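You operate a simulated robot arm through the tools that you are given. There is no shell and no other tool. Be economical: measure what you need, move in short steps, check, and stop when the job is done.

You are at the controls of a simulated two-armed robot. One attempt, no reset.

Task
Take the rag from the gap between the rigs on the work table and lay it out flat on the clear stretch of the work table.

The check looks at the end state, three seconds after you hand in, the way a careful person would. Anything else that was tipped, shoved, dropped, spilled or broken makes it a failure.

Robot
Two 7-joint arms with two-finger parallel grippers on one trunk, on a base that drives. Base frame: it is fixed to the floor where the robot stands at the start and does not move with it; the origin is under the middle of the robot, x ahead of it, y to its left, z up; the surface under the hand at the start is at about z = 800. Lengths are in mm, angles in rad, forces in N, time in s.
The left shoulder is at the start at [20, 170, 1078], the right one opposite. With the tool pointing down near the work surface each hand reaches from about 220 to 680 mm from the robot's upright axis, wherever it stands, measured 20 degrees to its own side. Places, roughly: clear stretch of the work table [500, 900, 800]. Payload 3.8 kg a hand.
The tool frame of a hand sits at the grasp point between the pads (the TCP): z along the fingers, y along the line on which they close. The tips reach 30 mm beyond it. Largest opening 110 mm; finger width 20, thickness 10; the body of the gripper, 48 by 112 mm, starts 55 mm behind the TCP.
Orientation is that of the tool frame in the base frame, as a unit quaternion [x, y, z, w]. With the fingers straight down and closing along the base's y, the tool's x points along the base's -x, its y along +y and its z along -z.

Tools
- The arms move only by the tool step_arm. It takes "left_increments", "right_increments" or both (then of equal length, played together; a hand with none holds still); each is a list that holds one entry, the list of rows, each a list of 7 numbers: the shift along the base's x, y, z in cm, then the turn, a rotation vector about the base's x, y, z in rad, then the opening, from 0 (shut) to 1 (fully open). In form: [[[x, y, z, rx, ry, rz, fingers], ...]]. A call has 1 to 8 rows; each row shifts and turns the commanded pose from where the row before left it. A row lasts 0.2 s, in which the tool goes at most 50 mm and 0.15 rad; a call with a longer step from one row to the next is refused whole, and so is a gripper value outside its range. Where a pose cannot be reached the arm comes as near as it can. A force on the tool above 40 N (or 10 N above the force at the start of the call, whichever is more), or a blocked arm, ends the call early, and 0.2 s more pass. The fingers move at their own pace (about 72 mm/s each) and stop on an object; they squeeze with about 24 N. The grip force told is the motor's: it shows also when the fingers shut on nothing. Time passes only in rows, and 0.2 s behind the last, so rows that do not move let the fingers close. The reply holds the time, the measured pose of the TCP, the force on the tool along the base axes, the opening and the grip force, in the units named above and with some noise, with the torque about the TCP (base axes, N m) and any sound that the robot's microphone picked up.
- Cameras (640 x 400 px; columns grow to the right, rows downward): "scene" is now at [107.1, 28.2, 1238.3]; the picture's right is [0.33, -0.95, 0.00], its down [-0.46, -0.16, -0.87] and it looks along [0.82, 0.28, -0.49] (base axes); focal length 269 px, centre (320, 200). "left" rides on the left gripper at [72, -17, -103] in its tool frame; the picture's right is [0.23, 0.97, 0.00], its down [-0.76, 0.18, -0.62] and it looks along [-0.61, 0.14, 0.78] (tool axes); focal length 222 px, centre (320, 200). "right" rides on the right gripper at [72, 17, -103] in its tool frame; the picture's right is [-0.23, 0.97, 0.00], its down [-0.76, -0.18, -0.62] and it looks along [-0.61, -0.14, 0.78] (tool axes); focal length 222 px, centre (320, 200). There is no depth. A picture from a camera that has moved, and an enlarged one, comes with that camera's place and axes in the base frame and with its lens.
- get_image(camera): a new picture of that camera. No time passes.
- lift_body(by): slides the trunk up (or, below 0, down) by that many mm; the arms and the scene camera ride with it, the base frame stays. It gives what a move gives, with no picture.
- drive_base(legs): drives the robot by 1 to 6 legs, each [ahead, turn to the left] in mm and rad, along the robot's own axes; the way and the turn of a leg run together, so that a leg with both is an arc; at most 1500 mm and 3.142 rad a leg. The arms and the cameras ride along, it lands a little off, and it stops where it bumps. It gives what a move gives.
- aim_head(pan, tilt): turns the head with the scene camera to pan (to the left, within 1.396 rad either way) and tilt (down, from -0.506 to 1.204), counted from straight ahead of the robot. It gives what a move gives.
- close_up(camera, box): a new picture of the part [left, top, right, bottom] of that camera's present view, enlarged. No time passes.
- close_job(): hands the job in; it is judged then, once.

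Work in short steps. Places have to be worked out from the pictures, the camera data and where the tool is seen: move nearer, look again, correct. Check each grasp and each placing, and mend what went wrong. You have 120 turns and 108 pictures in all, those below and enlarged ones among them. Open the grippers and draw the arms clear of the work before you hand the job in, unless the task says otherwise; then end with one line.

The tools are called after "Request:" as name(argument=value, ...) on one line, values as JSON. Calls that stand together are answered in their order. step_arm: Moves the arms, as the interface text tells. Its arguments: {"type":"object","properties":{"left_increments":{"type":"array","items":{"type":"array","items":{"type":"array","items":{"type":"number"}}}},"right_increments":{"type":"array","items":{"type":"array","items":{"type":"array","items":{"type":"number"}}}}},"required":[]} The other tools are called the same way: lift_body (by) slides the trunk up or down; drive_base (legs) drives the base; aim_head (pan, tilt) turns the head that bears the scene camera; get_image (camera) takes a picture; close_up (camera, box) takes an enlarged picture of a part of a camera's view; close_job () hands the job in.

At the start:

```text
t: 0.0
left_ee_pos: [370.8, 440.3, 1074.1]
left_tool_rot: [0.001, 1.0, 0.001, 0.001]
left_ft_force: [0.0, -0.8, -0.6]
left_ft_torque: [-0.02, -0.01, 0.04]
left_grip_width: 109.7
left_finger_force: 0.0
right_ee_pos: [419.7, -21.8, 1116.6]
right_tool_rot: [0.001, 1.0, 0.001, 0.001]
right_ft_force: [-0.1, 0.1, 0.3]
right_ft_torque: [0.01, 0.0, 0.01]
right_grip_width: 109.8
right_finger_force: 0.0
trunk travel left (down, up): [-175.0, 395.0]
robot x, y, heading: [-0.2, 3.7, -0.003]
head pan, tilt: [0.332, 0.513]
```

scene: 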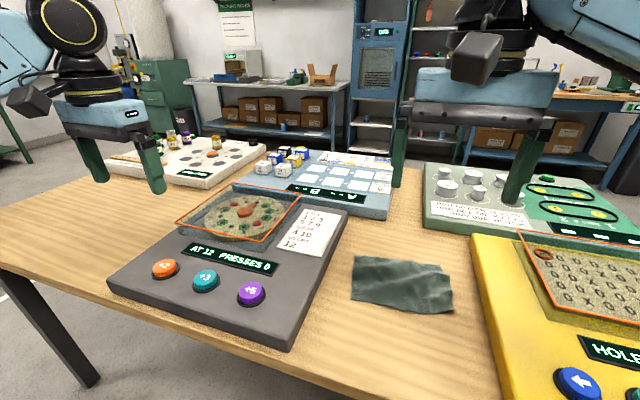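
right: 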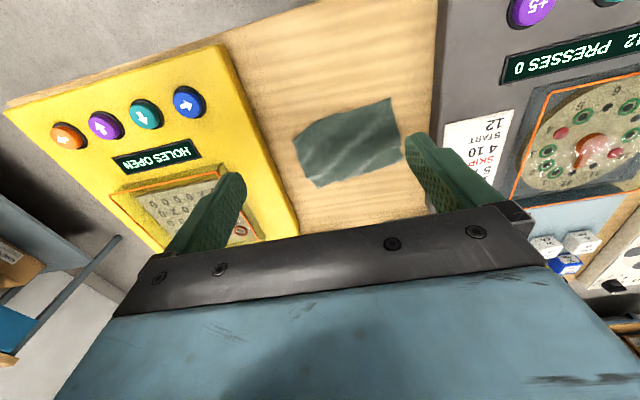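
left: 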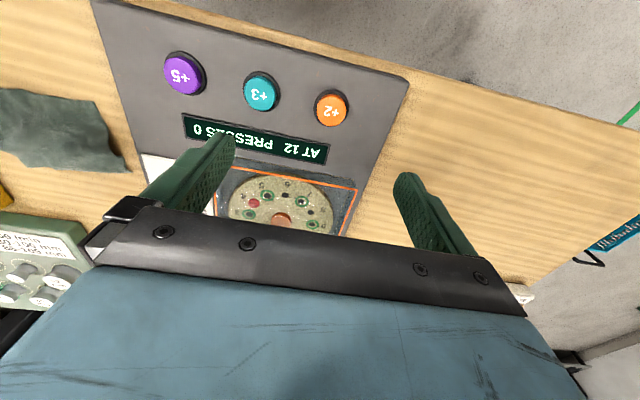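

First I look closer at the rag and turn the head left to see the clear stretch.

Request:
close_up(camera="scene", box=[320, 230, 480, 330])

Request:
aim_head(pan=1.1, tilt=0.6)

Request:
get_image(camera="scene")

```text
4.00 times, centred on (400, 280) of scene
camera zoom: at [107.1, 28.2, 1238.3], right [0.33, -0.95, 0.0], down [-0.46, -0.16, -0.87], along [0.82, 0.28, -0.49], focal length 1076 px, centre (0, -120)
```

zoom: 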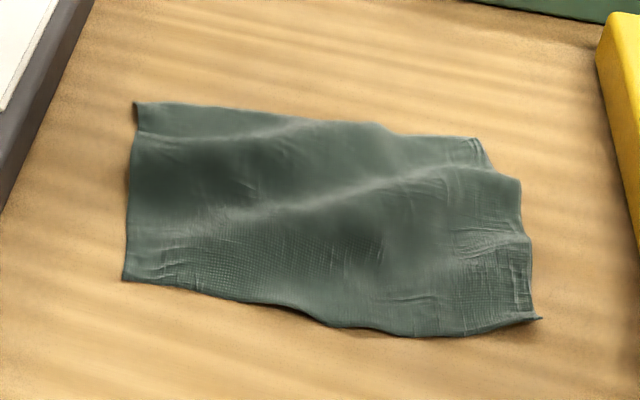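

```text
t: 1.1
left_ee_pos: [371.7, 438.7, 1074.8]
left_tool_rot: [-0.001, 1.0, 0.001, 0.0]
left_ft_force: [0.2, 0.3, -0.3]
left_ft_torque: [-0.05, -0.03, -0.05]
left_grip_width: 110.0
left_finger_force: 0.1
right_ee_pos: [421.9, -22.4, 1117.7]
right_tool_rot: [0.001, 1.0, 0.001, 0.0]
right_ft_force: [-0.1, 0.0, 1.1]
right_ft_torque: [0.0, 0.0, -0.01]
right_grip_width: 110.0
right_finger_force: 0.0
trunk travel left (down, up): [-175.0, 395.0]
robot x, y, heading: [-0.4, -0.9, 0.0]
head pan, tilt: [1.1, 0.6]
```

```text
103 pictures are left
camera scene: at [61.6, 77.3, 1230.4], right [0.89, -0.45, 0.0], down [-0.26, -0.5, -0.83], along [0.38, 0.73, -0.56], focal length 269 px, centre (320, 200)
```

scene: 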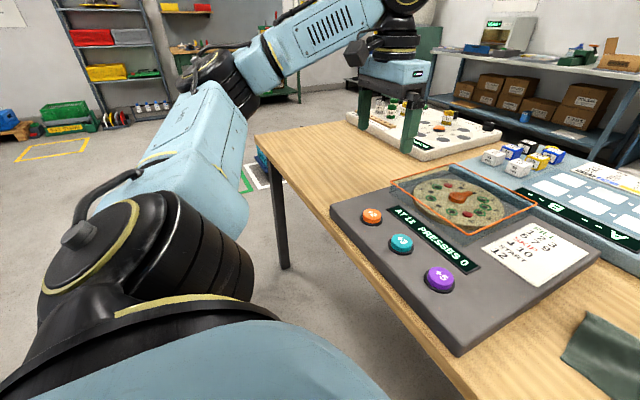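

The clear stretch lies at about x 340–650, y 600–1200, and the rag is a thin cloth of about 190 x 130 mm at [550, 0]. I plan to pinch both corners of its near edge with both hands, so I turn the hands to close along x and move them above those corners.

Request:
step_arm(left_increments=[[[0.9, -3.2, 0, 0, 0, -0.1428, 1], [0.9, -3.2, 0, 0, 0, -0.1428, 1], [0.9, -3.2, 0, 0, 0, -0.1428, 1], [0.9, -3.2, 0, 0, 0, -0.1428, 1], [0.9, -3.2, 0, 0, 0, -0.1428, 1], [0.9, -3.2, 0, 0, 0, -0.1428, 1]]], right_increments=[[[0.7, -0.7, -0.4, 0, 0, 0.1428, 1], [0.7, -0.7, -0.4, 0, 0, 0.1428, 1], [0.7, -0.7, -0.4, 0, 0, 0.1428, 1], [0.7, -0.7, -0.4, 0, 0, 0.1428, 1], [0.7, -0.7, -0.4, 0, 0, 0.1428, 1], [0.7, -0.7, -0.4, 0, 0, 0.1428, 1]]])

Request:
aim_head(pan=0.0, tilt=0.75)

Request:
get_image(camera="scene")

```text
t: 2.5
left_ee_pos: [426.6, 246.1, 1074.4]
left_tool_rot: [0.416, 0.909, 0.001, 0.0]
left_ft_force: [0.3, 0.6, 1.0]
left_ft_torque: [-0.02, 0.0, 0.02]
left_grip_width: 109.9
left_finger_force: 0.1
right_ee_pos: [463.4, -65.7, 1093.5]
right_tool_rot: [-0.416, 0.909, 0.0, -0.001]
right_ft_force: [1.3, 0.1, 0.2]
right_ft_torque: [0.01, -0.01, 0.01]
right_grip_width: 109.9
right_finger_force: 0.0
trunk travel left (down, up): [-175.0, 395.0]
robot x, y, heading: [-2.0, 2.0, 0.0]
head pan, tilt: [1.1, 0.6]
```

```text
t: 3.8
left_ee_pos: [425.5, 248.8, 1072.0]
left_tool_rot: [0.415, 0.91, 0.0, 0.001]
left_ft_force: [-0.4, -0.1, -0.1]
left_ft_torque: [0.02, 0.04, 0.0]
left_grip_width: 110.1
left_finger_force: 0.2
right_ee_pos: [462.4, -62.8, 1094.2]
right_tool_rot: [-0.415, 0.91, 0.0, 0.0]
right_ft_force: [0.6, 1.6, -0.2]
right_ft_torque: [0.01, 0.01, 0.0]
right_grip_width: 110.2
right_finger_force: 0.2
trunk travel left (down, up): [-175.0, 395.0]
robot x, y, heading: [-0.1, 4.0, 0.002]
head pan, tilt: [0.0, 0.75]
```

```text
102 pictures are left
camera scene: at [104.3, -1.3, 1217.5], right [0.0, -1.0, 0.0], down [-0.68, 0.0, -0.73], along [0.73, 0.0, -0.68], focal length 269 px, centre (320, 200)
```

scene: 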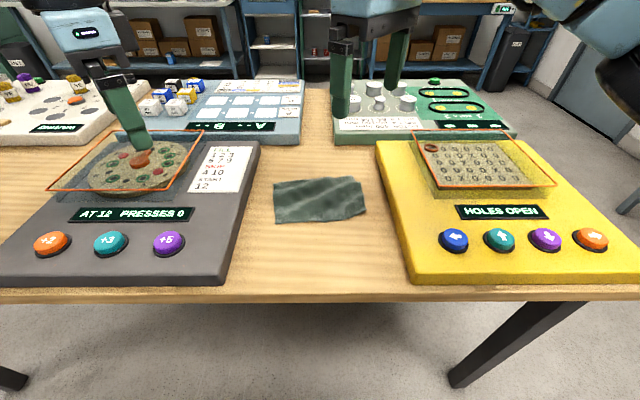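

The rag's near edge runs from about [480, 90] to [508, -100]. I finish the turn and move the hands above the two near corners, part way down.

Request:
step_arm(left_increments=[[[1.2, -3.4, -1, 0, 0, -0.1428, 1], [1.2, -3.4, -1, 0, 0, -0.1428, 1], [1.2, -3.4, -1, 0, 0, -0.1428, 1], [1.2, -3.4, -1, 0, 0, -0.1428, 1], [1.2, -3.4, -1, 0, 0, -0.1428, 1], [0, 0, -3, 0, 0, 0, 0.6], [0, 0, -3, 0, 0, 0, 0.6], [0, 0, -3, 0, 0, 0, 0.6]]], right_increments=[[[1.0, -0.5, -1.4, 0, 0, 0.1428, 1], [1.0, -0.5, -1.4, 0, 0, 0.1428, 1], [1.0, -0.5, -1.4, 0, 0, 0.1428, 1], [1.0, -0.5, -1.4, 0, 0, 0.1428, 1], [1.0, -0.5, -1.4, 0, 0, 0.1428, 1], [0, 0, -3, 0, 0, 0, 0.6], [0, 0, -3, 0, 0, 0, 0.6], [0, 0, -3, 0, 0, 0, 0.6]]])

Request:
get_image(camera="scene")

Request:
get_image(camera="left")

Request:
get_image(camera="right")

```text
t: 5.6
left_ee_pos: [485.9, 76.2, 934.7]
left_tool_rot: [0.707, 0.707, 0.0, 0.0]
left_ft_force: [0.4, -0.3, -0.1]
left_ft_torque: [0.03, 0.04, -0.01]
left_grip_width: 65.8
left_finger_force: 0.0
right_ee_pos: [320.3, -75.5, 978.9]
right_tool_rot: [-0.704, 0.71, 0.001, 0.0]
right_ft_force: [-0.2, 0.1, 0.8]
right_ft_torque: [0.0, -0.01, 0.02]
right_grip_width: 65.7
right_finger_force: 0.1
right hand out of reach, approached as far as the arm can: row 2, 3, 4, 5, 6, 7, 8
trunk travel left (down, up): [-175.0, 395.0]
robot x, y, heading: [0.8, -0.6, -0.006]
head pan, tilt: [0.0, 0.75]
```

```text
101 pictures are left
camera scene: at [104.3, -1.4, 1217.5], right [0.0, -1.0, 0.0], down [-0.68, 0.0, -0.73], along [0.73, 0.0, -0.68], focal length 269 px, centre (320, 200)
```

scene: 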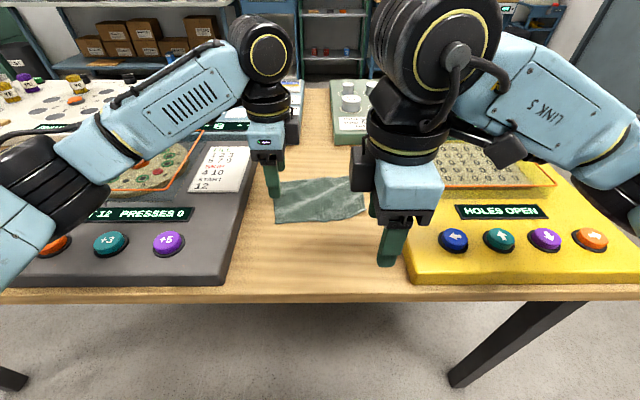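

```text
100 pictures are left
camera left: at [467.7, 149.2, 1037.7], right [0.97, 0.23, 0.0], down [0.18, -0.76, 0.62], along [0.14, -0.61, -0.78], focal length 222 px, centre (320, 200)
```

left: 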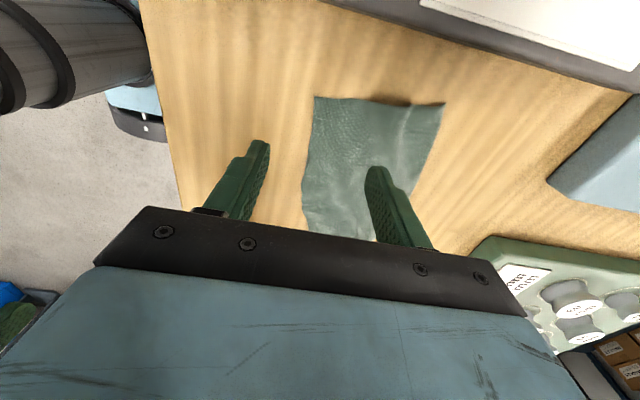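

```text
99 pictures are left
camera right: at [303.7, -147.3, 1083.7], right [-0.97, 0.24, 0.0], down [0.19, 0.76, 0.62], along [0.15, 0.61, -0.78], focal length 222 px, centre (320, 200)
```

right: 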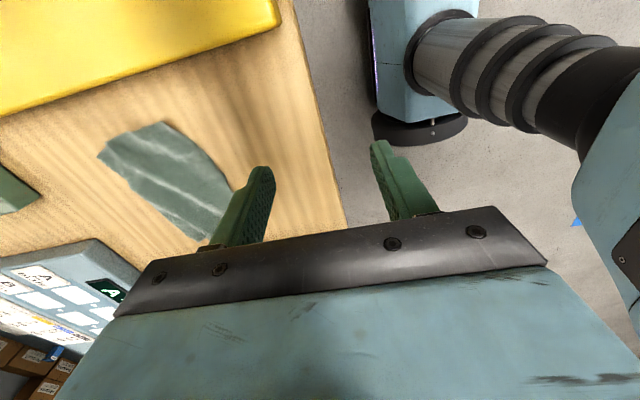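

The left hand is well placed over its corner, but the right arm folded into a poor posture and stopped short. I bring it back up and outward, undoing its turn, so that it can follow the mirror of the left arm's path.

Request:
step_arm(right_increments=[[[0, 0, 3, 0, 0, -0.1428, 1], [0, -1, 3, 0, 0, -0.1428, 1], [0, -3, 3, 0, 0, -0.1428, 1], [0, -4, 1, 0, 0, -0.1428, 1], [0, -4, 0, 0, 0, -0.1428, 1], [0, -4, 0, 0, 0, -0.1428, 1], [0, -4, 0, 0, 0, -0.1428, 1]]])

```text
t: 7.2
left_ee_pos: [486.9, 77.7, 934.5]
left_tool_rot: [0.707, 0.707, 0.001, 0.001]
left_ft_force: [0.0, -0.1, -0.1]
left_ft_torque: [0.0, -0.02, -0.02]
left_grip_width: 66.0
left_finger_force: 0.0
right_ee_pos: [320.9, -276.1, 1079.8]
right_tool_rot: [-0.28, 0.96, -0.001, 0.001]
right_ft_force: [0.6, -0.6, -0.1]
right_ft_torque: [-0.02, -0.02, 0.02]
right_grip_width: 109.9
right_finger_force: 0.0
trunk travel left (down, up): [-175.0, 395.0]
robot x, y, heading: [0.3, -1.6, 0.002]
head pan, tilt: [0.0, 0.75]
```

The arm follows now. I continue to the mirror of the left arm's start pose.

Request:
step_arm(right_increments=[[[1.2, -4, 0, 0, 0, -0.142, 1], [1.2, -4, 0, 0, 0, -0.142, 1], [1.2, -4, 0, 0, 0, -0.142, 1], [1.2, -4, 0, 0, 0, -0.142, 1]]])

Request:
get_image(camera="scene")

```text
t: 8.2
left_ee_pos: [486.7, 76.9, 934.2]
left_tool_rot: [0.707, 0.707, 0.001, 0.0]
left_ft_force: [-0.5, 0.1, -0.5]
left_ft_torque: [0.05, 0.01, 0.02]
left_grip_width: 65.8
left_finger_force: 0.0
right_ee_pos: [369.2, -434.6, 1078.5]
right_tool_rot: [0.0, 1.0, 0.0, 0.0]
right_ft_force: [-0.9, 0.3, 0.7]
right_ft_torque: [0.0, -0.02, -0.02]
right_grip_width: 109.8
right_finger_force: 0.0
trunk travel left (down, up): [-175.0, 395.0]
robot x, y, heading: [-0.9, -1.1, 0.0]
head pan, tilt: [0.0, 0.75]
```

```text
98 pictures are left
camera scene: at [104.3, -1.7, 1217.5], right [0.0, -1.0, 0.0], down [-0.68, 0.0, -0.73], along [0.73, 0.0, -0.68], focal length 269 px, centre (320, 200)
```

scene: 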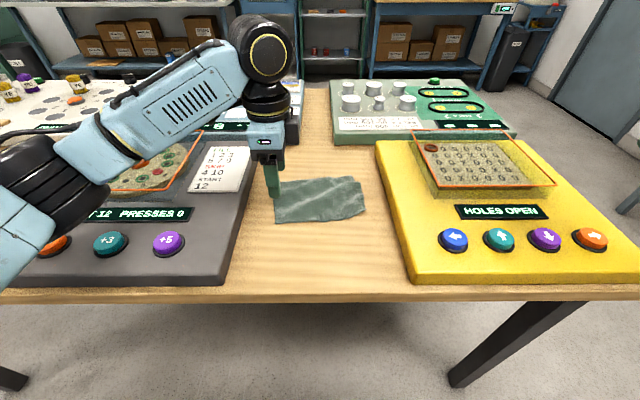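

Now I run the mirrored approach with the right hand.

Request:
step_arm(right_increments=[[[1.0, 3.2, 0, 0, 0, 0.1428, 1], [1.0, 3.2, 0, 0, 0, 0.1428, 1], [1.0, 3.2, 0, 0, 0, 0.1428, 1], [1.0, 3.2, 0, 0, 0, 0.1428, 1], [1.0, 3.2, 0, 0, 0, 0.1428, 1], [1.0, 3.2, 0, 0, 0, 0.1428, 1]]])

Request:
step_arm(right_increments=[[[1.4, 3.1, -1, 0, 0, 0.1428, 1], [1.4, 3.1, -1, 0, 0, 0.1428, 1], [1.4, 3.1, -1, 0, 0, 0.1428, 1], [1.4, 3.1, -1, 0, 0, 0.1428, 1], [1.4, 3.1, -1, 0, 0, 0.1428, 1]]])

Request:
get_image(camera="scene")

```text
t: 9.6
left_ee_pos: [486.2, 75.7, 934.4]
left_tool_rot: [0.707, 0.707, 0.0, 0.0]
left_ft_force: [0.3, 0.3, 0.3]
left_ft_torque: [-0.01, 0.0, -0.02]
left_grip_width: 65.7
left_finger_force: 0.0
right_ee_pos: [431.3, -240.9, 1081.3]
right_tool_rot: [-0.416, 0.909, 0.0, 0.0]
right_ft_force: [0.1, -0.1, -0.1]
right_ft_torque: [0.01, -0.02, 0.02]
right_grip_width: 109.9
right_finger_force: 0.1
trunk travel left (down, up): [-175.0, 395.0]
robot x, y, heading: [0.5, 0.6, 0.001]
head pan, tilt: [0.0, 0.75]
```

```text
t: 10.8
left_ee_pos: [486.0, 76.1, 934.6]
left_tool_rot: [0.707, 0.707, 0.0, 0.0]
left_ft_force: [1.2, 0.4, 0.2]
left_ft_torque: [0.0, 0.0, -0.03]
left_grip_width: 66.1
left_finger_force: 0.0
right_ee_pos: [342.0, -58.7, 1030.6]
right_tool_rot: [-0.686, 0.727, -0.001, 0.002]
right_ft_force: [0.4, 0.6, -0.6]
right_ft_torque: [-0.02, 0.05, 0.01]
right_grip_width: 110.1
right_finger_force: 0.1
right hand out of reach, approached as far as the arm can: row 1, 2, 3, 4, 5
trunk travel left (down, up): [-175.0, 395.0]
robot x, y, heading: [2.4, -4.0, -0.003]
head pan, tilt: [0.0, 0.75]
```

```text
97 pictures are left
camera scene: at [104.4, -1.7, 1217.5], right [0.0, -1.0, 0.0], down [-0.68, 0.0, -0.73], along [0.73, 0.0, -0.68], focal length 269 px, centre (320, 200)
```

scene: 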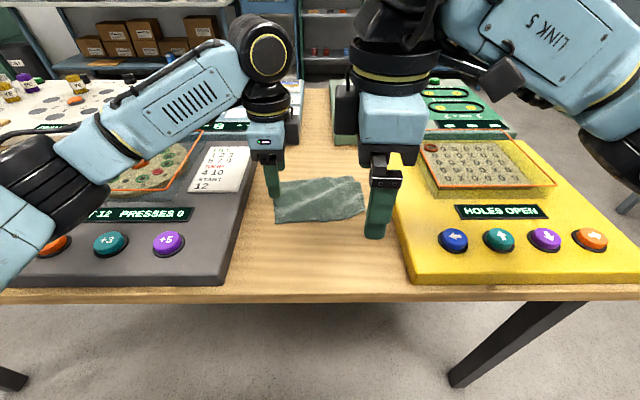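

The right wrist has a joint limit in that direction. I pull it back out and turn it the same way as the left hand (-90°) instead; that also keeps the cameras clear of each other.

Request:
step_arm(right_increments=[[[0.5, -3, 1, 0, 0, -0.147, 1], [0.5, -3, 1, 0, 0, -0.147, 1], [0.5, -3, 1, 0, 0, -0.147, 1], [0.5, -3, 1, 0, 0, -0.147, 1], [0.5, -3, 0, 0, 0, -0.147, 1], [0.5, -3, 0, 0, 0, -0.147, 1], [0, -3, 0, 0, 0, -0.147, 1], [0, -3, 0, 0, 0, -0.147, 1]]])

Request:
step_arm(right_increments=[[[0, 0, 0, 0, 0, -0.147, 1], [0, 0, 0, 0, 0, -0.147, 1], [0, 0, 0, 0, 0, -0.147, 1], [0, 0, 0, 0, 0, -0.147, 1], [0, 0, 0, 0, 0, -0.147, 1], [0, 0, 0, 0, 0, -0.147, 1], [0, 0, 0, 0, 0, -0.147, 1], [0, 0, 0, 0, 0, -0.147, 1]]])

Request:
step_arm(right_increments=[[[0, 0, 0, 0, 0, -0.147, 1], [0, 0, 0, 0, 0, -0.147, 1], [0, 0, 0, 0, 0, -0.147, 1], [0, 0, 0, 0, 0, -0.147, 1], [0, 0, 0, 0, 0, -0.147, 1]]])

```text
t: 12.6
left_ee_pos: [486.8, 76.9, 934.3]
left_tool_rot: [0.707, 0.708, 0.0, 0.001]
left_ft_force: [0.2, -0.2, -0.3]
left_ft_torque: [0.01, 0.02, -0.02]
left_grip_width: 66.0
left_finger_force: 0.2
right_ee_pos: [373.3, -302.8, 1070.0]
right_tool_rot: [-0.165, 0.986, -0.002, -0.001]
right_ft_force: [0.0, -0.1, 0.6]
right_ft_torque: [-0.01, 0.02, 0.0]
right_grip_width: 110.0
right_finger_force: 0.1
trunk travel left (down, up): [-175.0, 395.0]
robot x, y, heading: [-1.9, 0.3, -0.003]
head pan, tilt: [0.0, 0.75]
```

```text
t: 14.4
left_ee_pos: [486.0, 76.3, 935.6]
left_tool_rot: [0.706, 0.708, 0.001, 0.001]
left_ft_force: [-0.1, -0.1, -1.1]
left_ft_torque: [-0.03, 0.01, 0.03]
left_grip_width: 65.7
left_finger_force: 0.1
right_ee_pos: [372.2, -299.8, 1071.4]
right_tool_rot: [0.41, 0.912, -0.002, 0.0]
right_ft_force: [0.1, 0.1, 0.4]
right_ft_torque: [-0.02, 0.03, 0.01]
right_grip_width: 110.0
right_finger_force: 0.0
trunk travel left (down, up): [-175.0, 395.0]
robot x, y, heading: [-6.9, -1.7, -0.001]
head pan, tilt: [0.0, 0.75]
```

```text
t: 15.6
left_ee_pos: [486.7, 76.0, 933.0]
left_tool_rot: [0.707, 0.708, 0.001, 0.001]
left_ft_force: [0.5, -0.6, -0.3]
left_ft_torque: [-0.03, 0.0, 0.0]
left_grip_width: 65.9
left_finger_force: 0.1
right_ee_pos: [372.4, -300.1, 1071.4]
right_tool_rot: [0.71, 0.704, -0.002, -0.001]
right_ft_force: [-0.2, -0.5, -0.2]
right_ft_torque: [0.0, -0.02, 0.02]
right_grip_width: 110.0
right_finger_force: 0.1
trunk travel left (down, up): [-175.0, 395.0]
robot x, y, heading: [-0.5, -2.3, -0.002]
head pan, tilt: [0.0, 0.75]
```

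The turn worked. I move the right hand over the right near corner, at about [506, -85].

Request:
step_arm(right_increments=[[[1.9, 3.1, 0, 0, 0, 0, 1], [1.9, 3.1, 0, 0, 0, 0, 1], [1.9, 3.1, 0, 0, 0, 0, 1], [1.9, 3.1, -2, 0, 0, 0, 0.6], [1.9, 3.1, -2, 0, 0, 0, 0.6], [1.9, 3.0, -3, 0, 0, 0, 0.6], [1.9, 3.0, -3, 0, 0, 0, 0.6], [0, 0, -3.6, 0, 0, 0, 0.6]]])

Request:
get_image(camera="scene")

Request:
get_image(camera="right")

```text
t: 17.4
left_ee_pos: [486.2, 75.8, 934.5]
left_tool_rot: [0.707, 0.707, -0.001, 0.001]
left_ft_force: [1.0, -0.4, -0.5]
left_ft_torque: [-0.01, 0.01, 0.02]
left_grip_width: 66.1
left_finger_force: 0.0
right_ee_pos: [502.8, -85.3, 936.2]
right_tool_rot: [0.709, 0.705, -0.001, -0.001]
right_ft_force: [-0.4, -0.2, 0.8]
right_ft_torque: [0.01, -0.03, 0.03]
right_grip_width: 65.8
right_finger_force: 0.1
trunk travel left (down, up): [-175.0, 395.0]
robot x, y, heading: [-0.4, 2.9, 0.002]
head pan, tilt: [0.0, 0.75]
```

```text
96 pictures are left
camera scene: at [104.4, -1.7, 1217.5], right [0.0, -1.0, 0.0], down [-0.68, 0.0, -0.73], along [0.73, 0.0, -0.68], focal length 269 px, centre (320, 200)
```

scene: 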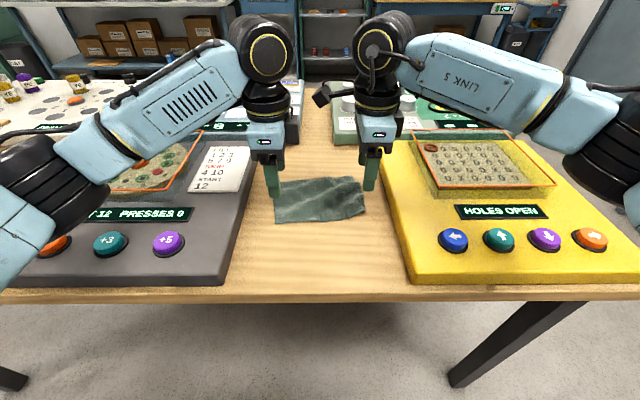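

```text
95 pictures are left
camera right: at [521.9, -12.5, 1038.7], right [0.97, -0.23, 0.0], down [-0.18, -0.76, 0.62], along [-0.15, -0.61, -0.78], focal length 222 px, centre (320, 200)
```

right: 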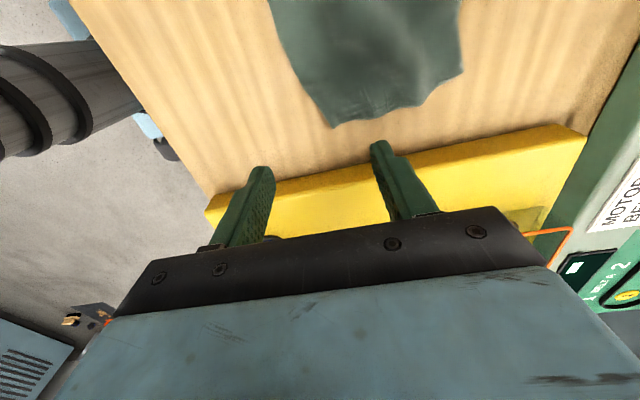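

Right corner seen at about [515, -103], left at [476, 91]. I set the hands so each edge lies between the fingers, open about 45 mm, and go down to just above the table.

Request:
step_arm(left_increments=[[[0, 0, -2.5, 0, 0, 0, 0.4], [0, 0, -2.5, 0, 0, 0, 0.4], [0, 0, -2.5, 0, 0, 0, 0.4], [0, 0, -1.5, 0, 0, 0, 0.4]]], right_increments=[[[1.2, 0, -2.5, 0, 0, 0, 0.4], [0, 0, -2.5, 0, 0, 0, 0.4], [0, 0, -2.5, 0, 0, 0, 0.4], [0, 0, -1.5, 0, 0, 0, 0.4]]])

Request:
get_image(camera="left")

Request:
get_image(camera="right")

Request:
close_up(camera="scene", box=[240, 140, 400, 240])

```text
t: 18.4
left_ee_pos: [487.8, 77.4, 844.3]
left_tool_rot: [0.707, 0.707, 0.0, 0.0]
left_ft_force: [-0.8, 0.0, -0.1]
left_ft_torque: [0.0, -0.03, -0.01]
left_grip_width: 43.8
left_finger_force: 0.2
right_ee_pos: [517.1, -83.9, 843.9]
right_tool_rot: [0.708, 0.706, -0.001, -0.002]
right_ft_force: [0.2, 0.7, -0.2]
right_ft_torque: [0.02, 0.02, 0.0]
right_grip_width: 43.9
right_finger_force: 0.0
trunk travel left (down, up): [-175.0, 395.0]
robot x, y, heading: [-1.5, -1.7, 0.001]
head pan, tilt: [0.0, 0.75]
```

```text
94 pictures are left
camera left: at [468.1, 150.4, 947.7], right [0.97, 0.23, 0.0], down [0.18, -0.76, 0.62], along [0.14, -0.61, -0.78], focal length 222 px, centre (320, 200)
```

left: 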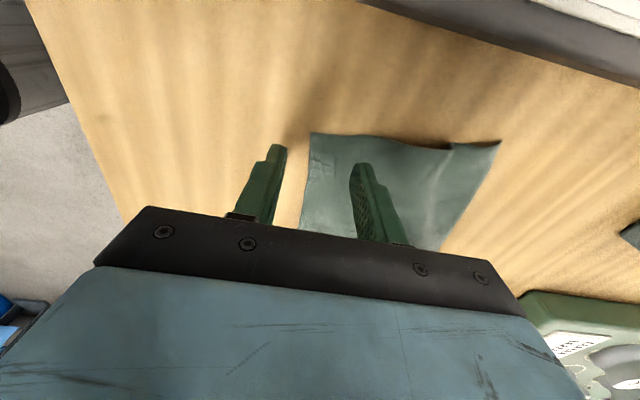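

```text
93 pictures are left
camera right: at [535.6, -11.1, 948.6], right [0.97, -0.23, 0.0], down [-0.18, -0.76, 0.62], along [-0.15, -0.61, -0.78], focal length 222 px, centre (320, 200)
```

right: 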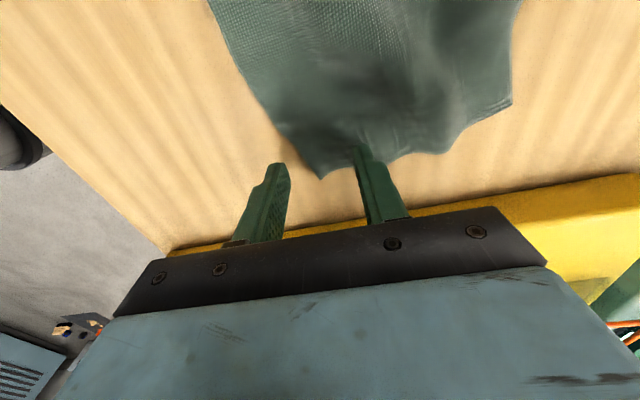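

```text
4.00 times, centred on (320, 190) of scene
camera zoom: at [104.4, -1.4, 1217.5], right [0.0, -1.0, 0.0], down [-0.68, 0.0, -0.73], along [0.73, 0.0, -0.68], focal length 1076 px, centre (320, 240)
```

zoom: 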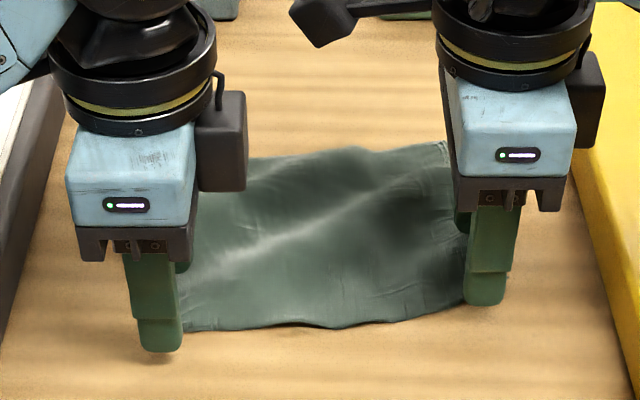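

Both edges sit between the fingers. I lower the last 12–14 mm gently, watching the force.

Request:
step_arm(left_increments=[[[-0.2, 0, -0.6, 0, 0, 0, 0.4], [0, 0, -0.4, 0, 0, 0, 0.4], [0, 0, -0.3, 0, 0, 0, 0.4]]], right_increments=[[[0, 0.5, -0.6, 0, 0, 0, 0.4], [0, 0, -0.4, 0, 0, 0, 0.4], [0, 0, -0.3, 0, 0, 0, 0.4]]])

```text
t: 19.2
left_ee_pos: [483.7, 79.0, 832.5]
left_tool_rot: [0.708, 0.707, 0.001, 0.0]
left_ft_force: [-0.3, 0.2, 0.3]
left_ft_torque: [0.03, -0.02, 0.01]
left_grip_width: 44.1
left_finger_force: 0.0
right_ee_pos: [517.0, -79.7, 832.2]
right_tool_rot: [0.71, 0.704, -0.001, -0.002]
right_ft_force: [0.5, 0.0, 0.9]
right_ft_torque: [0.02, -0.04, -0.06]
right_grip_width: 43.9
right_finger_force: 0.1
trunk travel left (down, up): [-175.0, 395.0]
robot x, y, heading: [-2.3, 0.1, 0.002]
head pan, tilt: [0.0, 0.75]
```

No contact yet; I go 2 mm lower, then close both hands.

Request:
step_arm(left_increments=[[[0, 0, -0.2, 0, 0, 0, 0.4], [0, 0, 0, 0, 0, 0, 0], [0, 0, 0, 0, 0, 0, 0], [0, 0, 0, 0, 0, 0, 0]]], right_increments=[[[0, 0, -0.2, 0, 0, 0, 0.4], [0, 0, 0, 0, 0, 0, 0], [0, 0, 0, 0, 0, 0, 0], [0, 0, 0, 0, 0, 0, 0]]])

Request:
close_up(camera="scene", box=[240, 140, 400, 240])

Request:
get_image(camera="left")

Request:
get_image(camera="right")

```text
t: 20.2
left_ee_pos: [484.0, 78.3, 832.1]
left_tool_rot: [0.707, 0.707, 0.001, 0.002]
left_ft_force: [3.1, -0.6, 14.0]
left_ft_torque: [0.13, -0.2, -0.05]
left_grip_width: 2.5
left_finger_force: 23.9
right_ee_pos: [516.5, -79.2, 832.2]
right_tool_rot: [0.71, 0.704, 0.001, -0.001]
right_ft_force: [1.5, 0.3, 8.9]
right_ft_torque: [-0.06, -0.14, 0.04]
right_grip_width: 3.2
right_finger_force: 23.8
trunk travel left (down, up): [-175.0, 395.0]
robot x, y, heading: [-0.6, 0.8, 0.003]
head pan, tilt: [0.0, 0.75]
```

```text
4.00 times, centred on (320, 190) of scene
camera zoom: at [103.2, -1.4, 1217.8], right [0.0, -1.0, 0.0], down [-0.68, 0.0, -0.73], along [0.73, 0.0, -0.68], focal length 1076 px, centre (320, 240)
```

zoom: 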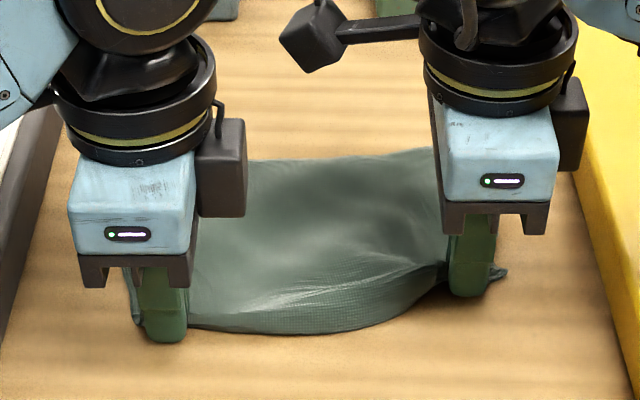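

```text
90 pictures are left
camera left: at [464.5, 151.2, 935.1], right [0.97, 0.23, 0.0], down [0.18, -0.76, 0.62], along [0.14, -0.61, -0.78], focal length 222 px, centre (320, 200)
```

left: 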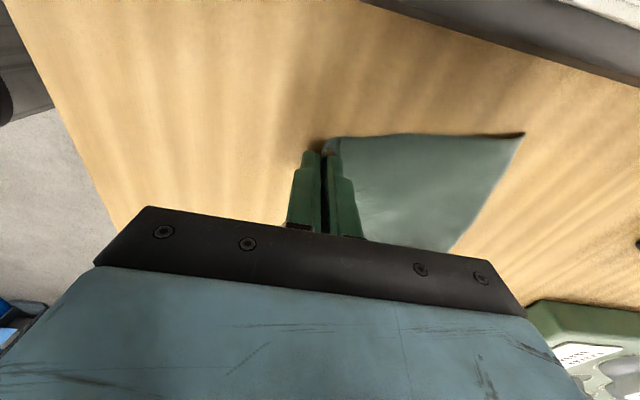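

```text
89 pictures are left
camera right: at [535.1, -6.4, 935.1], right [0.97, -0.23, 0.0], down [-0.18, -0.76, 0.62], along [-0.15, -0.61, -0.78], focal length 222 px, centre (320, 200)
```

right: 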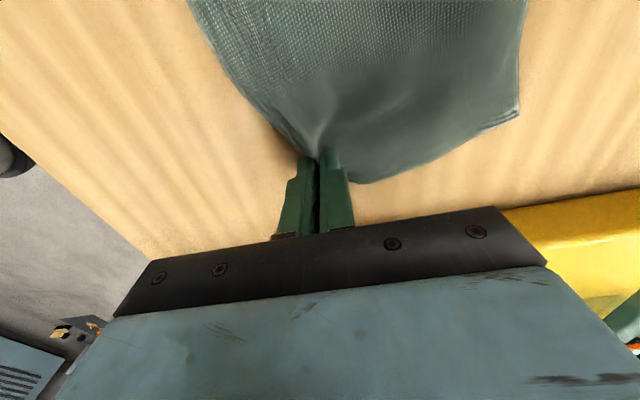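

Both hands closed on cloth (2.5 and 3.2 mm). I lift straight up slowly and check.

Request:
step_arm(left_increments=[[[0, 0, 1, 0, 0, 0, 0], [0, 0, 2, 0, 0, 0, 0], [0, 0, 2.5, 0, 0, 0, 0], [0, 0, 2.5, 0, 0, 0, 0], [0, 0, 2.5, 0, 0, 0, 0], [0, 0, 2.5, 0, 0, 0, 0], [0, 0, 2.5, 0, 0, 0, 0], [0, 0, 2.5, 0, 0, 0, 0]]], right_increments=[[[0, 0, 1, 0, 0, 0, 0], [0, 0, 2, 0, 0, 0, 0], [0, 0, 2.5, 0, 0, 0, 0], [0, 0, 2.5, 0, 0, 0, 0], [0, 0, 2.5, 0, 0, 0, 0], [0, 0, 2.5, 0, 0, 0, 0], [0, 0, 2.5, 0, 0, 0, 0], [0, 0, 2.5, 0, 0, 0, 0]]])

Request:
get_image(camera="scene")

Request:
get_image(camera="right")

```text
t: 22.0
left_ee_pos: [482.6, 80.4, 1007.5]
left_tool_rot: [0.707, 0.707, 0.0, 0.001]
left_ft_force: [0.5, 0.0, -1.0]
left_ft_torque: [-0.04, -0.02, 0.05]
left_grip_width: 2.7
left_finger_force: 24.1
right_ee_pos: [516.0, -79.5, 1012.1]
right_tool_rot: [0.71, 0.704, -0.001, -0.002]
right_ft_force: [-0.3, 0.4, -0.8]
right_ft_torque: [-0.02, 0.03, -0.02]
right_grip_width: 2.7
right_finger_force: 23.4
trunk travel left (down, up): [-175.0, 395.0]
robot x, y, heading: [0.3, -3.1, 0.003]
head pan, tilt: [0.0, 0.75]
```

```text
88 pictures are left
camera scene: at [103.9, -1.4, 1217.6], right [0.0, -1.0, 0.0], down [-0.68, 0.0, -0.73], along [0.73, 0.0, -0.68], focal length 269 px, centre (320, 200)
```

scene: 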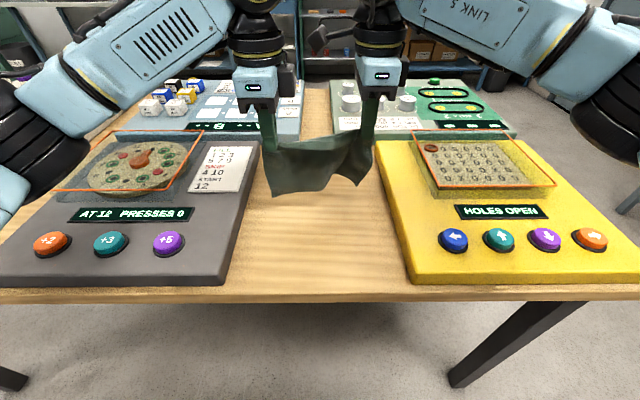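

```text
87 pictures are left
camera right: at [535.7, -6.7, 1114.7], right [0.97, -0.23, 0.0], down [-0.18, -0.76, 0.62], along [-0.15, -0.61, -0.78], focal length 222 px, centre (320, 200)
```

right: 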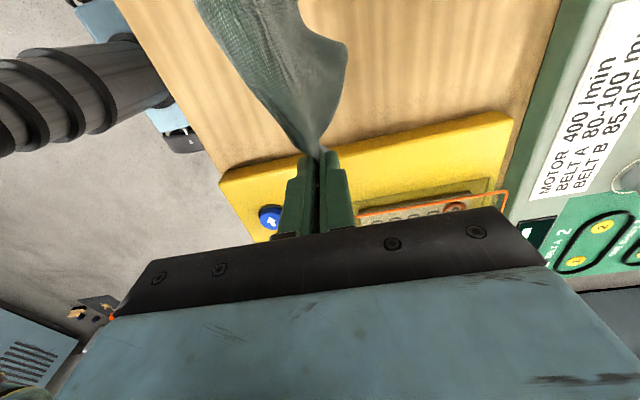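

The rag hangs from both hands. I raise the trunk for clearance over the rigs, then back off from the table and drive to the left in steps.

Request:
lift_body(by=150)

Request:
drive_base(legs=[[-250, 0]])

Request:
get_image(camera="scene")

```text
t: 23.8
left_ee_pos: [484.5, 79.3, 1157.4]
left_tool_rot: [0.707, 0.707, 0.0, 0.0]
left_ft_force: [0.6, 0.3, 0.5]
left_ft_torque: [-0.01, -0.04, 0.01]
left_grip_width: 2.6
left_finger_force: 23.5
right_ee_pos: [516.8, -79.7, 1160.7]
right_tool_rot: [0.71, 0.704, -0.001, -0.001]
right_ft_force: [0.8, -0.4, 0.1]
right_ft_torque: [0.0, 0.02, 0.03]
right_grip_width: 2.6
right_finger_force: 24.1
trunk travel left (down, up): [-325.0, 245.0]
robot x, y, heading: [0.6, -2.7, 0.003]
head pan, tilt: [0.0, 0.75]
```

```text
t: 25.6
left_ee_pos: [243.0, 76.9, 1159.0]
left_tool_rot: [0.709, 0.705, 0.0, 0.0]
left_ft_force: [-0.1, 0.3, 0.7]
left_ft_torque: [0.0, -0.02, 0.01]
left_grip_width: 2.5
left_finger_force: 24.0
right_ee_pos: [274.4, -81.9, 1160.8]
right_tool_rot: [0.712, 0.702, -0.001, -0.001]
right_ft_force: [-0.2, -0.4, 0.3]
right_ft_torque: [-0.02, -0.01, -0.02]
right_grip_width: 2.6
right_finger_force: 24.1
trunk travel left (down, up): [-325.0, 245.0]
robot x, y, heading: [-243.9, 0.6, -0.004]
head pan, tilt: [0.0, 0.75]
```

```text
86 pictures are left
camera scene: at [-137.9, -1.3, 1367.6], right [-0.01, -1.0, 0.0], down [-0.68, 0.0, -0.73], along [0.73, 0.0, -0.68], focal length 269 px, centre (320, 200)
```

scene: 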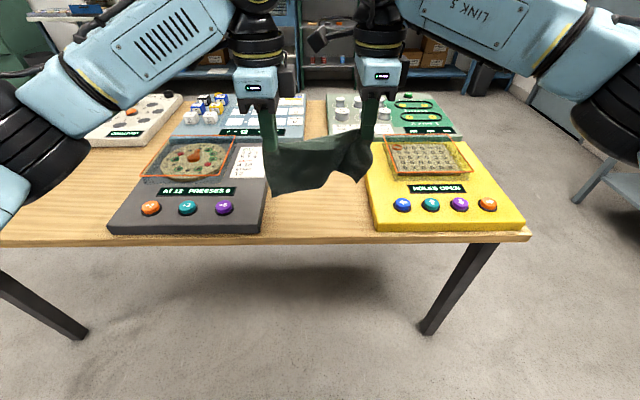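

All is clear. Now I turn left, drive along the table about 900 mm, and turn back to face it.

Request:
drive_base(legs=[[0, 1.571], [900, 0], [0, -1.571]])

Request:
get_image(camera="scene")

```text
t: 38.0
left_ee_pos: [208.0, 1013.6, 1157.7]
left_tool_rot: [0.685, 0.728, 0.001, 0.001]
left_ft_force: [-0.6, 0.4, -0.4]
left_ft_torque: [0.04, 0.01, 0.04]
left_grip_width: 2.7
left_finger_force: 24.1
right_ee_pos: [250.7, 857.4, 1160.1]
right_tool_rot: [0.688, 0.725, -0.001, -0.001]
right_ft_force: [0.7, 0.2, -0.3]
right_ft_torque: [0.01, 0.01, 0.02]
right_grip_width: 2.8
right_finger_force: 23.4
trunk travel left (down, up): [-325.0, 245.0]
robot x, y, heading: [-273.6, 910.1, 0.057]
head pan, tilt: [0.0, 0.75]
```

```text
85 pictures are left
camera scene: at [-167.4, 910.8, 1367.5], right [0.06, -1.0, 0.0], down [-0.68, -0.04, -0.73], along [0.73, 0.04, -0.68], focal length 269 px, centre (320, 200)
```

scene: 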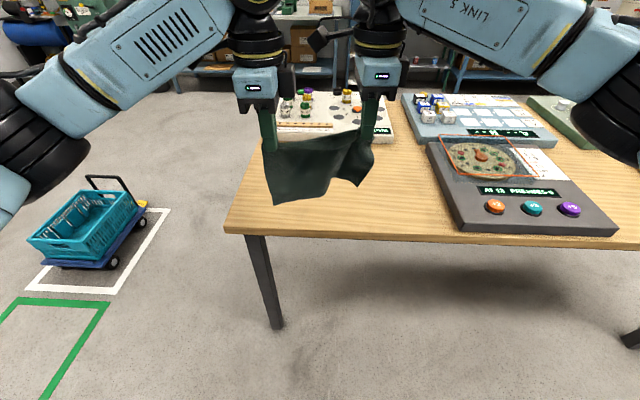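

The clear stretch spans about x 310–750, y 600–1200. I correct the heading and drive up to the table, looking at the rag afterwards.

Request:
drive_base(legs=[[0, -0.057], [265, 0]])

Request:
get_image(camera="scene")

Request:
get_image(camera="left")

```text
t: 40.3
left_ee_pos: [474.3, 989.6, 1157.0]
left_tool_rot: [0.705, 0.709, 0.001, 0.0]
left_ft_force: [1.1, -0.1, 0.8]
left_ft_torque: [-0.04, 0.0, 0.05]
left_grip_width: 2.3
left_finger_force: 24.1
right_ee_pos: [508.4, 830.5, 1160.5]
right_tool_rot: [0.707, 0.707, -0.002, -0.001]
right_ft_force: [0.4, 0.5, -0.2]
right_ft_torque: [0.0, 0.05, 0.02]
right_grip_width: 2.9
right_finger_force: 24.0
trunk travel left (down, up): [-325.0, 245.0]
robot x, y, heading: [-8.5, 910.8, 0.008]
head pan, tilt: [0.0, 0.75]
```

```text
84 pictures are left
camera scene: at [94.6, 906.5, 1367.5], right [0.01, -1.0, 0.0], down [-0.68, 0.0, -0.73], along [0.73, 0.0, -0.68], focal length 269 px, centre (320, 200)
```

scene: 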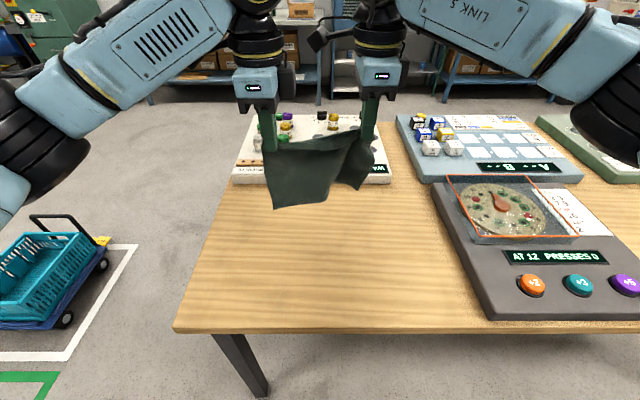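

```text
83 pictures are left
camera left: at [455.6, 1061.7, 1261.7], right [0.97, 0.23, 0.0], down [0.18, -0.76, 0.62], along [0.15, -0.61, -0.78], focal length 222 px, centre (320, 200)
```

left: 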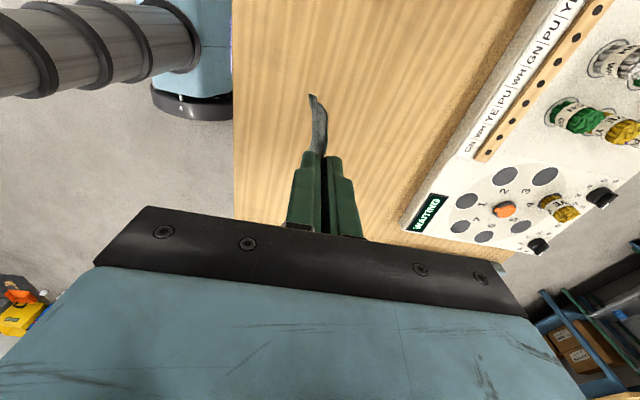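

I level the hands in x and spread them a few millimetres to take the sag out of the top edge.

Request:
step_arm(left_increments=[[[1.7, 0.3, 0, 0, 0, 0, 0], [1.7, 0.3, 0, 0, 0, 0, 0], [0, 0.3, 0, 0, 0, 0, 0], [0, 0, 0, 0, 0, 0, 0]]], right_increments=[[[0, -0.3, -0.1, 0, 0, 0, 0], [0, -0.3, 0, 0, 0, 0, 0], [0, -0.3, 0, 0, 0, 0, 0], [0, 0, 0, 0, 0, 0, 0]]])

Request:
close_up(camera="scene", box=[240, 100, 400, 220])

```text
t: 41.3
left_ee_pos: [508.0, 996.6, 1157.8]
left_tool_rot: [0.706, 0.708, 0.0, 0.002]
left_ft_force: [-0.5, -12.6, 0.3]
left_ft_torque: [-0.36, -0.01, 0.03]
left_grip_width: 2.3
left_finger_force: 24.0
right_ee_pos: [507.6, 823.9, 1157.5]
right_tool_rot: [0.706, 0.708, 0.0, -0.002]
right_ft_force: [-0.1, 13.3, -0.9]
right_ft_torque: [0.24, 0.01, 0.02]
right_grip_width: 2.9
right_finger_force: 24.3
trunk travel left (down, up): [-325.0, 245.0]
robot x, y, heading: [-14.6, 906.3, 0.006]
head pan, tilt: [0.0, 0.75]
```

```text
3.33 times, centred on (320, 160) of scene
camera zoom: at [94.0, 906.5, 1367.5], right [0.01, -1.0, 0.0], down [-0.68, 0.0, -0.73], along [0.73, 0.0, -0.68], focal length 897 px, centre (320, 333)
```

zoom: 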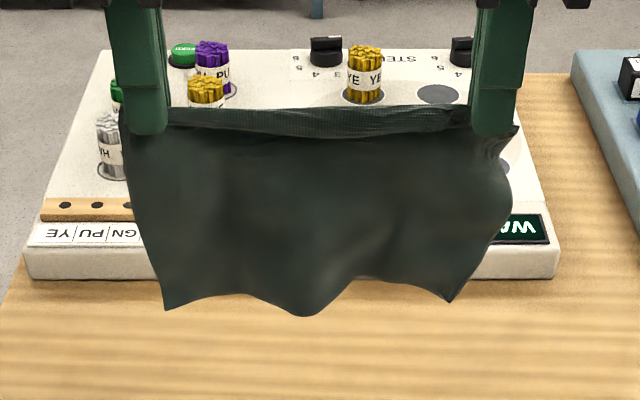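

The rag is now taut; I ease the tension slightly, lower the trunk back, and move the hands forward to about x = 560 so the bottom edge will land first.

Request:
step_arm(left_increments=[[[1.5, -0.15, 0, 0, 0, 0, 0], [2, 0, 0, 0, 0, 0, 0], [1.7, 0, 0, 0, 0, 0, 0]]], right_increments=[[[1.5, 0.15, 0, 0, 0, 0, 0], [2, 0, 0, 0, 0, 0, 0], [1.7, 0, 0, 0, 0, 0, 0]]])

Request:
lift_body(by=-150)

Request:
get_image(camera="scene")

Request:
get_image(camera="left")

```text
t: 42.1
left_ee_pos: [560.0, 997.1, 1158.3]
left_tool_rot: [0.706, 0.709, 0.0, 0.001]
left_ft_force: [-0.4, -9.3, -0.7]
left_ft_torque: [-0.23, -0.01, 0.01]
left_grip_width: 2.6
left_finger_force: 24.5
right_ee_pos: [559.0, 824.3, 1159.6]
right_tool_rot: [0.707, 0.707, -0.001, -0.001]
right_ft_force: [-0.3, 8.3, 0.6]
right_ft_torque: [0.18, 0.0, 0.01]
right_grip_width: 2.7
right_finger_force: 23.6
trunk travel left (down, up): [-325.0, 245.0]
robot x, y, heading: [-5.0, 907.6, 0.004]
head pan, tilt: [0.0, 0.75]
```

```text
t: 43.9
left_ee_pos: [559.9, 997.3, 1008.5]
left_tool_rot: [0.705, 0.709, 0.0, 0.0]
left_ft_force: [0.5, -7.9, 0.9]
left_ft_torque: [-0.23, -0.04, 0.01]
left_grip_width: 2.4
left_finger_force: 23.8
right_ee_pos: [559.2, 823.2, 1009.6]
right_tool_rot: [0.708, 0.706, -0.001, -0.002]
right_ft_force: [-0.3, 8.2, -0.3]
right_ft_torque: [0.18, -0.02, 0.04]
right_grip_width: 2.9
right_finger_force: 24.2
trunk travel left (down, up): [-175.0, 395.0]
robot x, y, heading: [-8.1, 909.3, 0.004]
head pan, tilt: [0.0, 0.75]
```

```text
81 pictures are left
camera scene: at [93.7, 906.5, 1217.6], right [0.01, -1.0, 0.0], down [-0.68, 0.0, -0.73], along [0.73, 0.0, -0.68], focal length 269 px, centre (320, 200)
```

scene: 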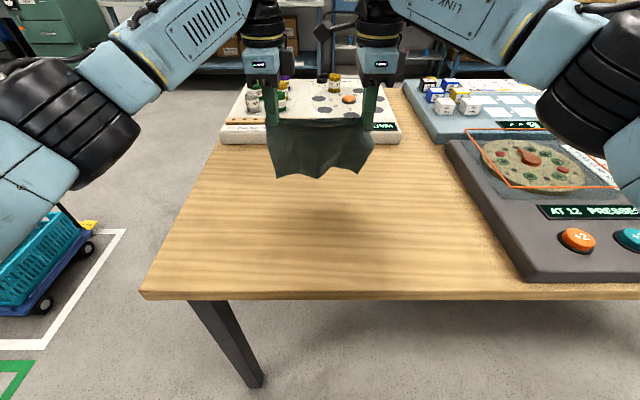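

```text
80 pictures are left
camera left: at [540.7, 1069.4, 1112.8], right [0.97, 0.23, 0.0], down [0.18, -0.76, 0.62], along [0.15, -0.61, -0.78], focal length 222 px, centre (320, 200)
```

left: 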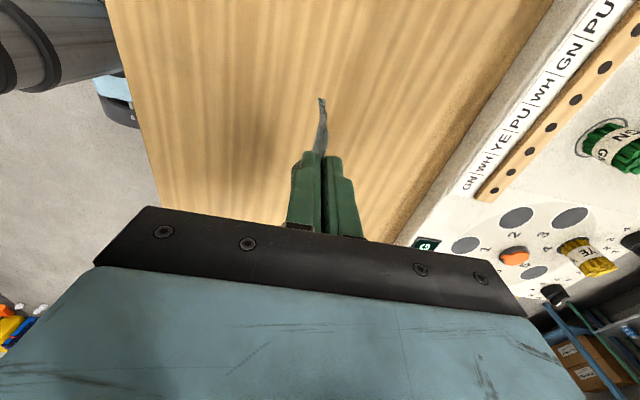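

The bottom edge hangs at about z 862, straight below the hands. I lower it to touch and then draw the hands toward the robot along an arc, looking midway.

Request:
step_arm(left_increments=[[[0, 0, -2.5, 0, 0, 0, 0], [0, 0, -2.5, 0, 0, 0, 0], [-3.0, 0, -1.6, 0, 0, 0, 0], [-3.0, 0, -1.4, 0, 0, 0, 0], [-2.6, 0, -1.9, 0, 0, 0, 0], [0, 0, 0, 0, 0, 0, 0]]], right_increments=[[[0, 0, -2.5, 0, 0, 0, 0], [0, 0, -2.5, 0, 0, 0, 0], [-3.0, 0, -1.6, 0, 0, 0, 0], [-3.0, 0, -1.4, 0, 0, 0, 0], [-2.6, 0, -1.9, 0, 0, 0, 0], [0, 0, 0, 0, 0, 0, 0]]])

Request:
get_image(camera="scene")

Request:
get_image(camera="left")

```text
t: 45.3
left_ee_pos: [471.7, 997.3, 909.3]
left_tool_rot: [0.704, 0.71, 0.001, 0.0]
left_ft_force: [0.6, -7.8, -0.4]
left_ft_torque: [-0.18, 0.03, 0.03]
left_grip_width: 2.2
left_finger_force: 23.5
right_ee_pos: [472.4, 824.2, 909.5]
right_tool_rot: [0.708, 0.706, -0.001, -0.001]
right_ft_force: [0.0, 7.7, -0.1]
right_ft_torque: [0.16, 0.02, 0.01]
right_grip_width: 3.0
right_finger_force: 23.9
trunk travel left (down, up): [-175.0, 395.0]
robot x, y, heading: [-11.3, 907.7, 0.003]
head pan, tilt: [0.0, 0.75]
```

```text
79 pictures are left
camera scene: at [93.9, 906.5, 1217.5], right [0.01, -1.0, 0.0], down [-0.68, 0.0, -0.73], along [0.73, 0.0, -0.68], focal length 269 px, centre (320, 200)
```

scene: 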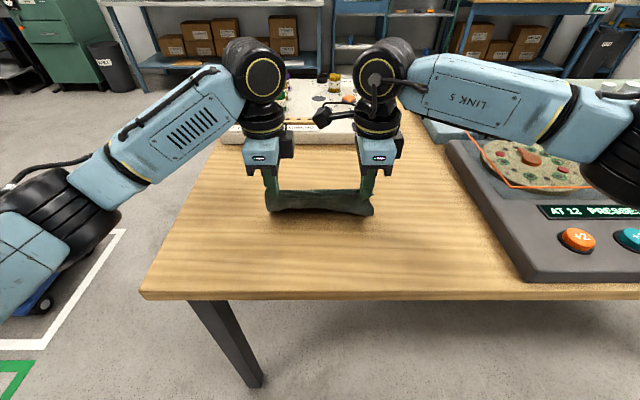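

```text
78 pictures are left
camera left: at [453.3, 1070.1, 1013.4], right [0.97, 0.23, 0.0], down [0.18, -0.76, 0.62], along [0.15, -0.61, -0.78], focal length 222 px, centre (320, 200)
```

left: 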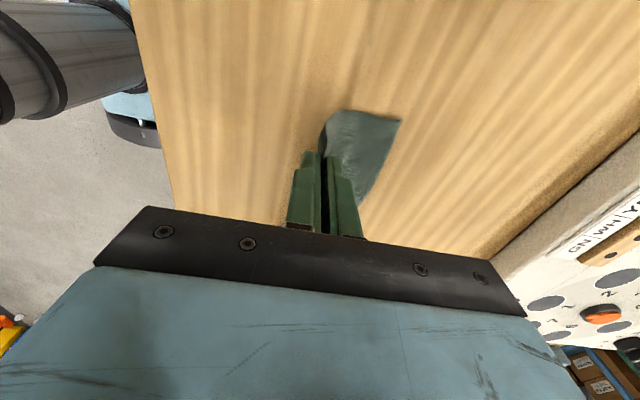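

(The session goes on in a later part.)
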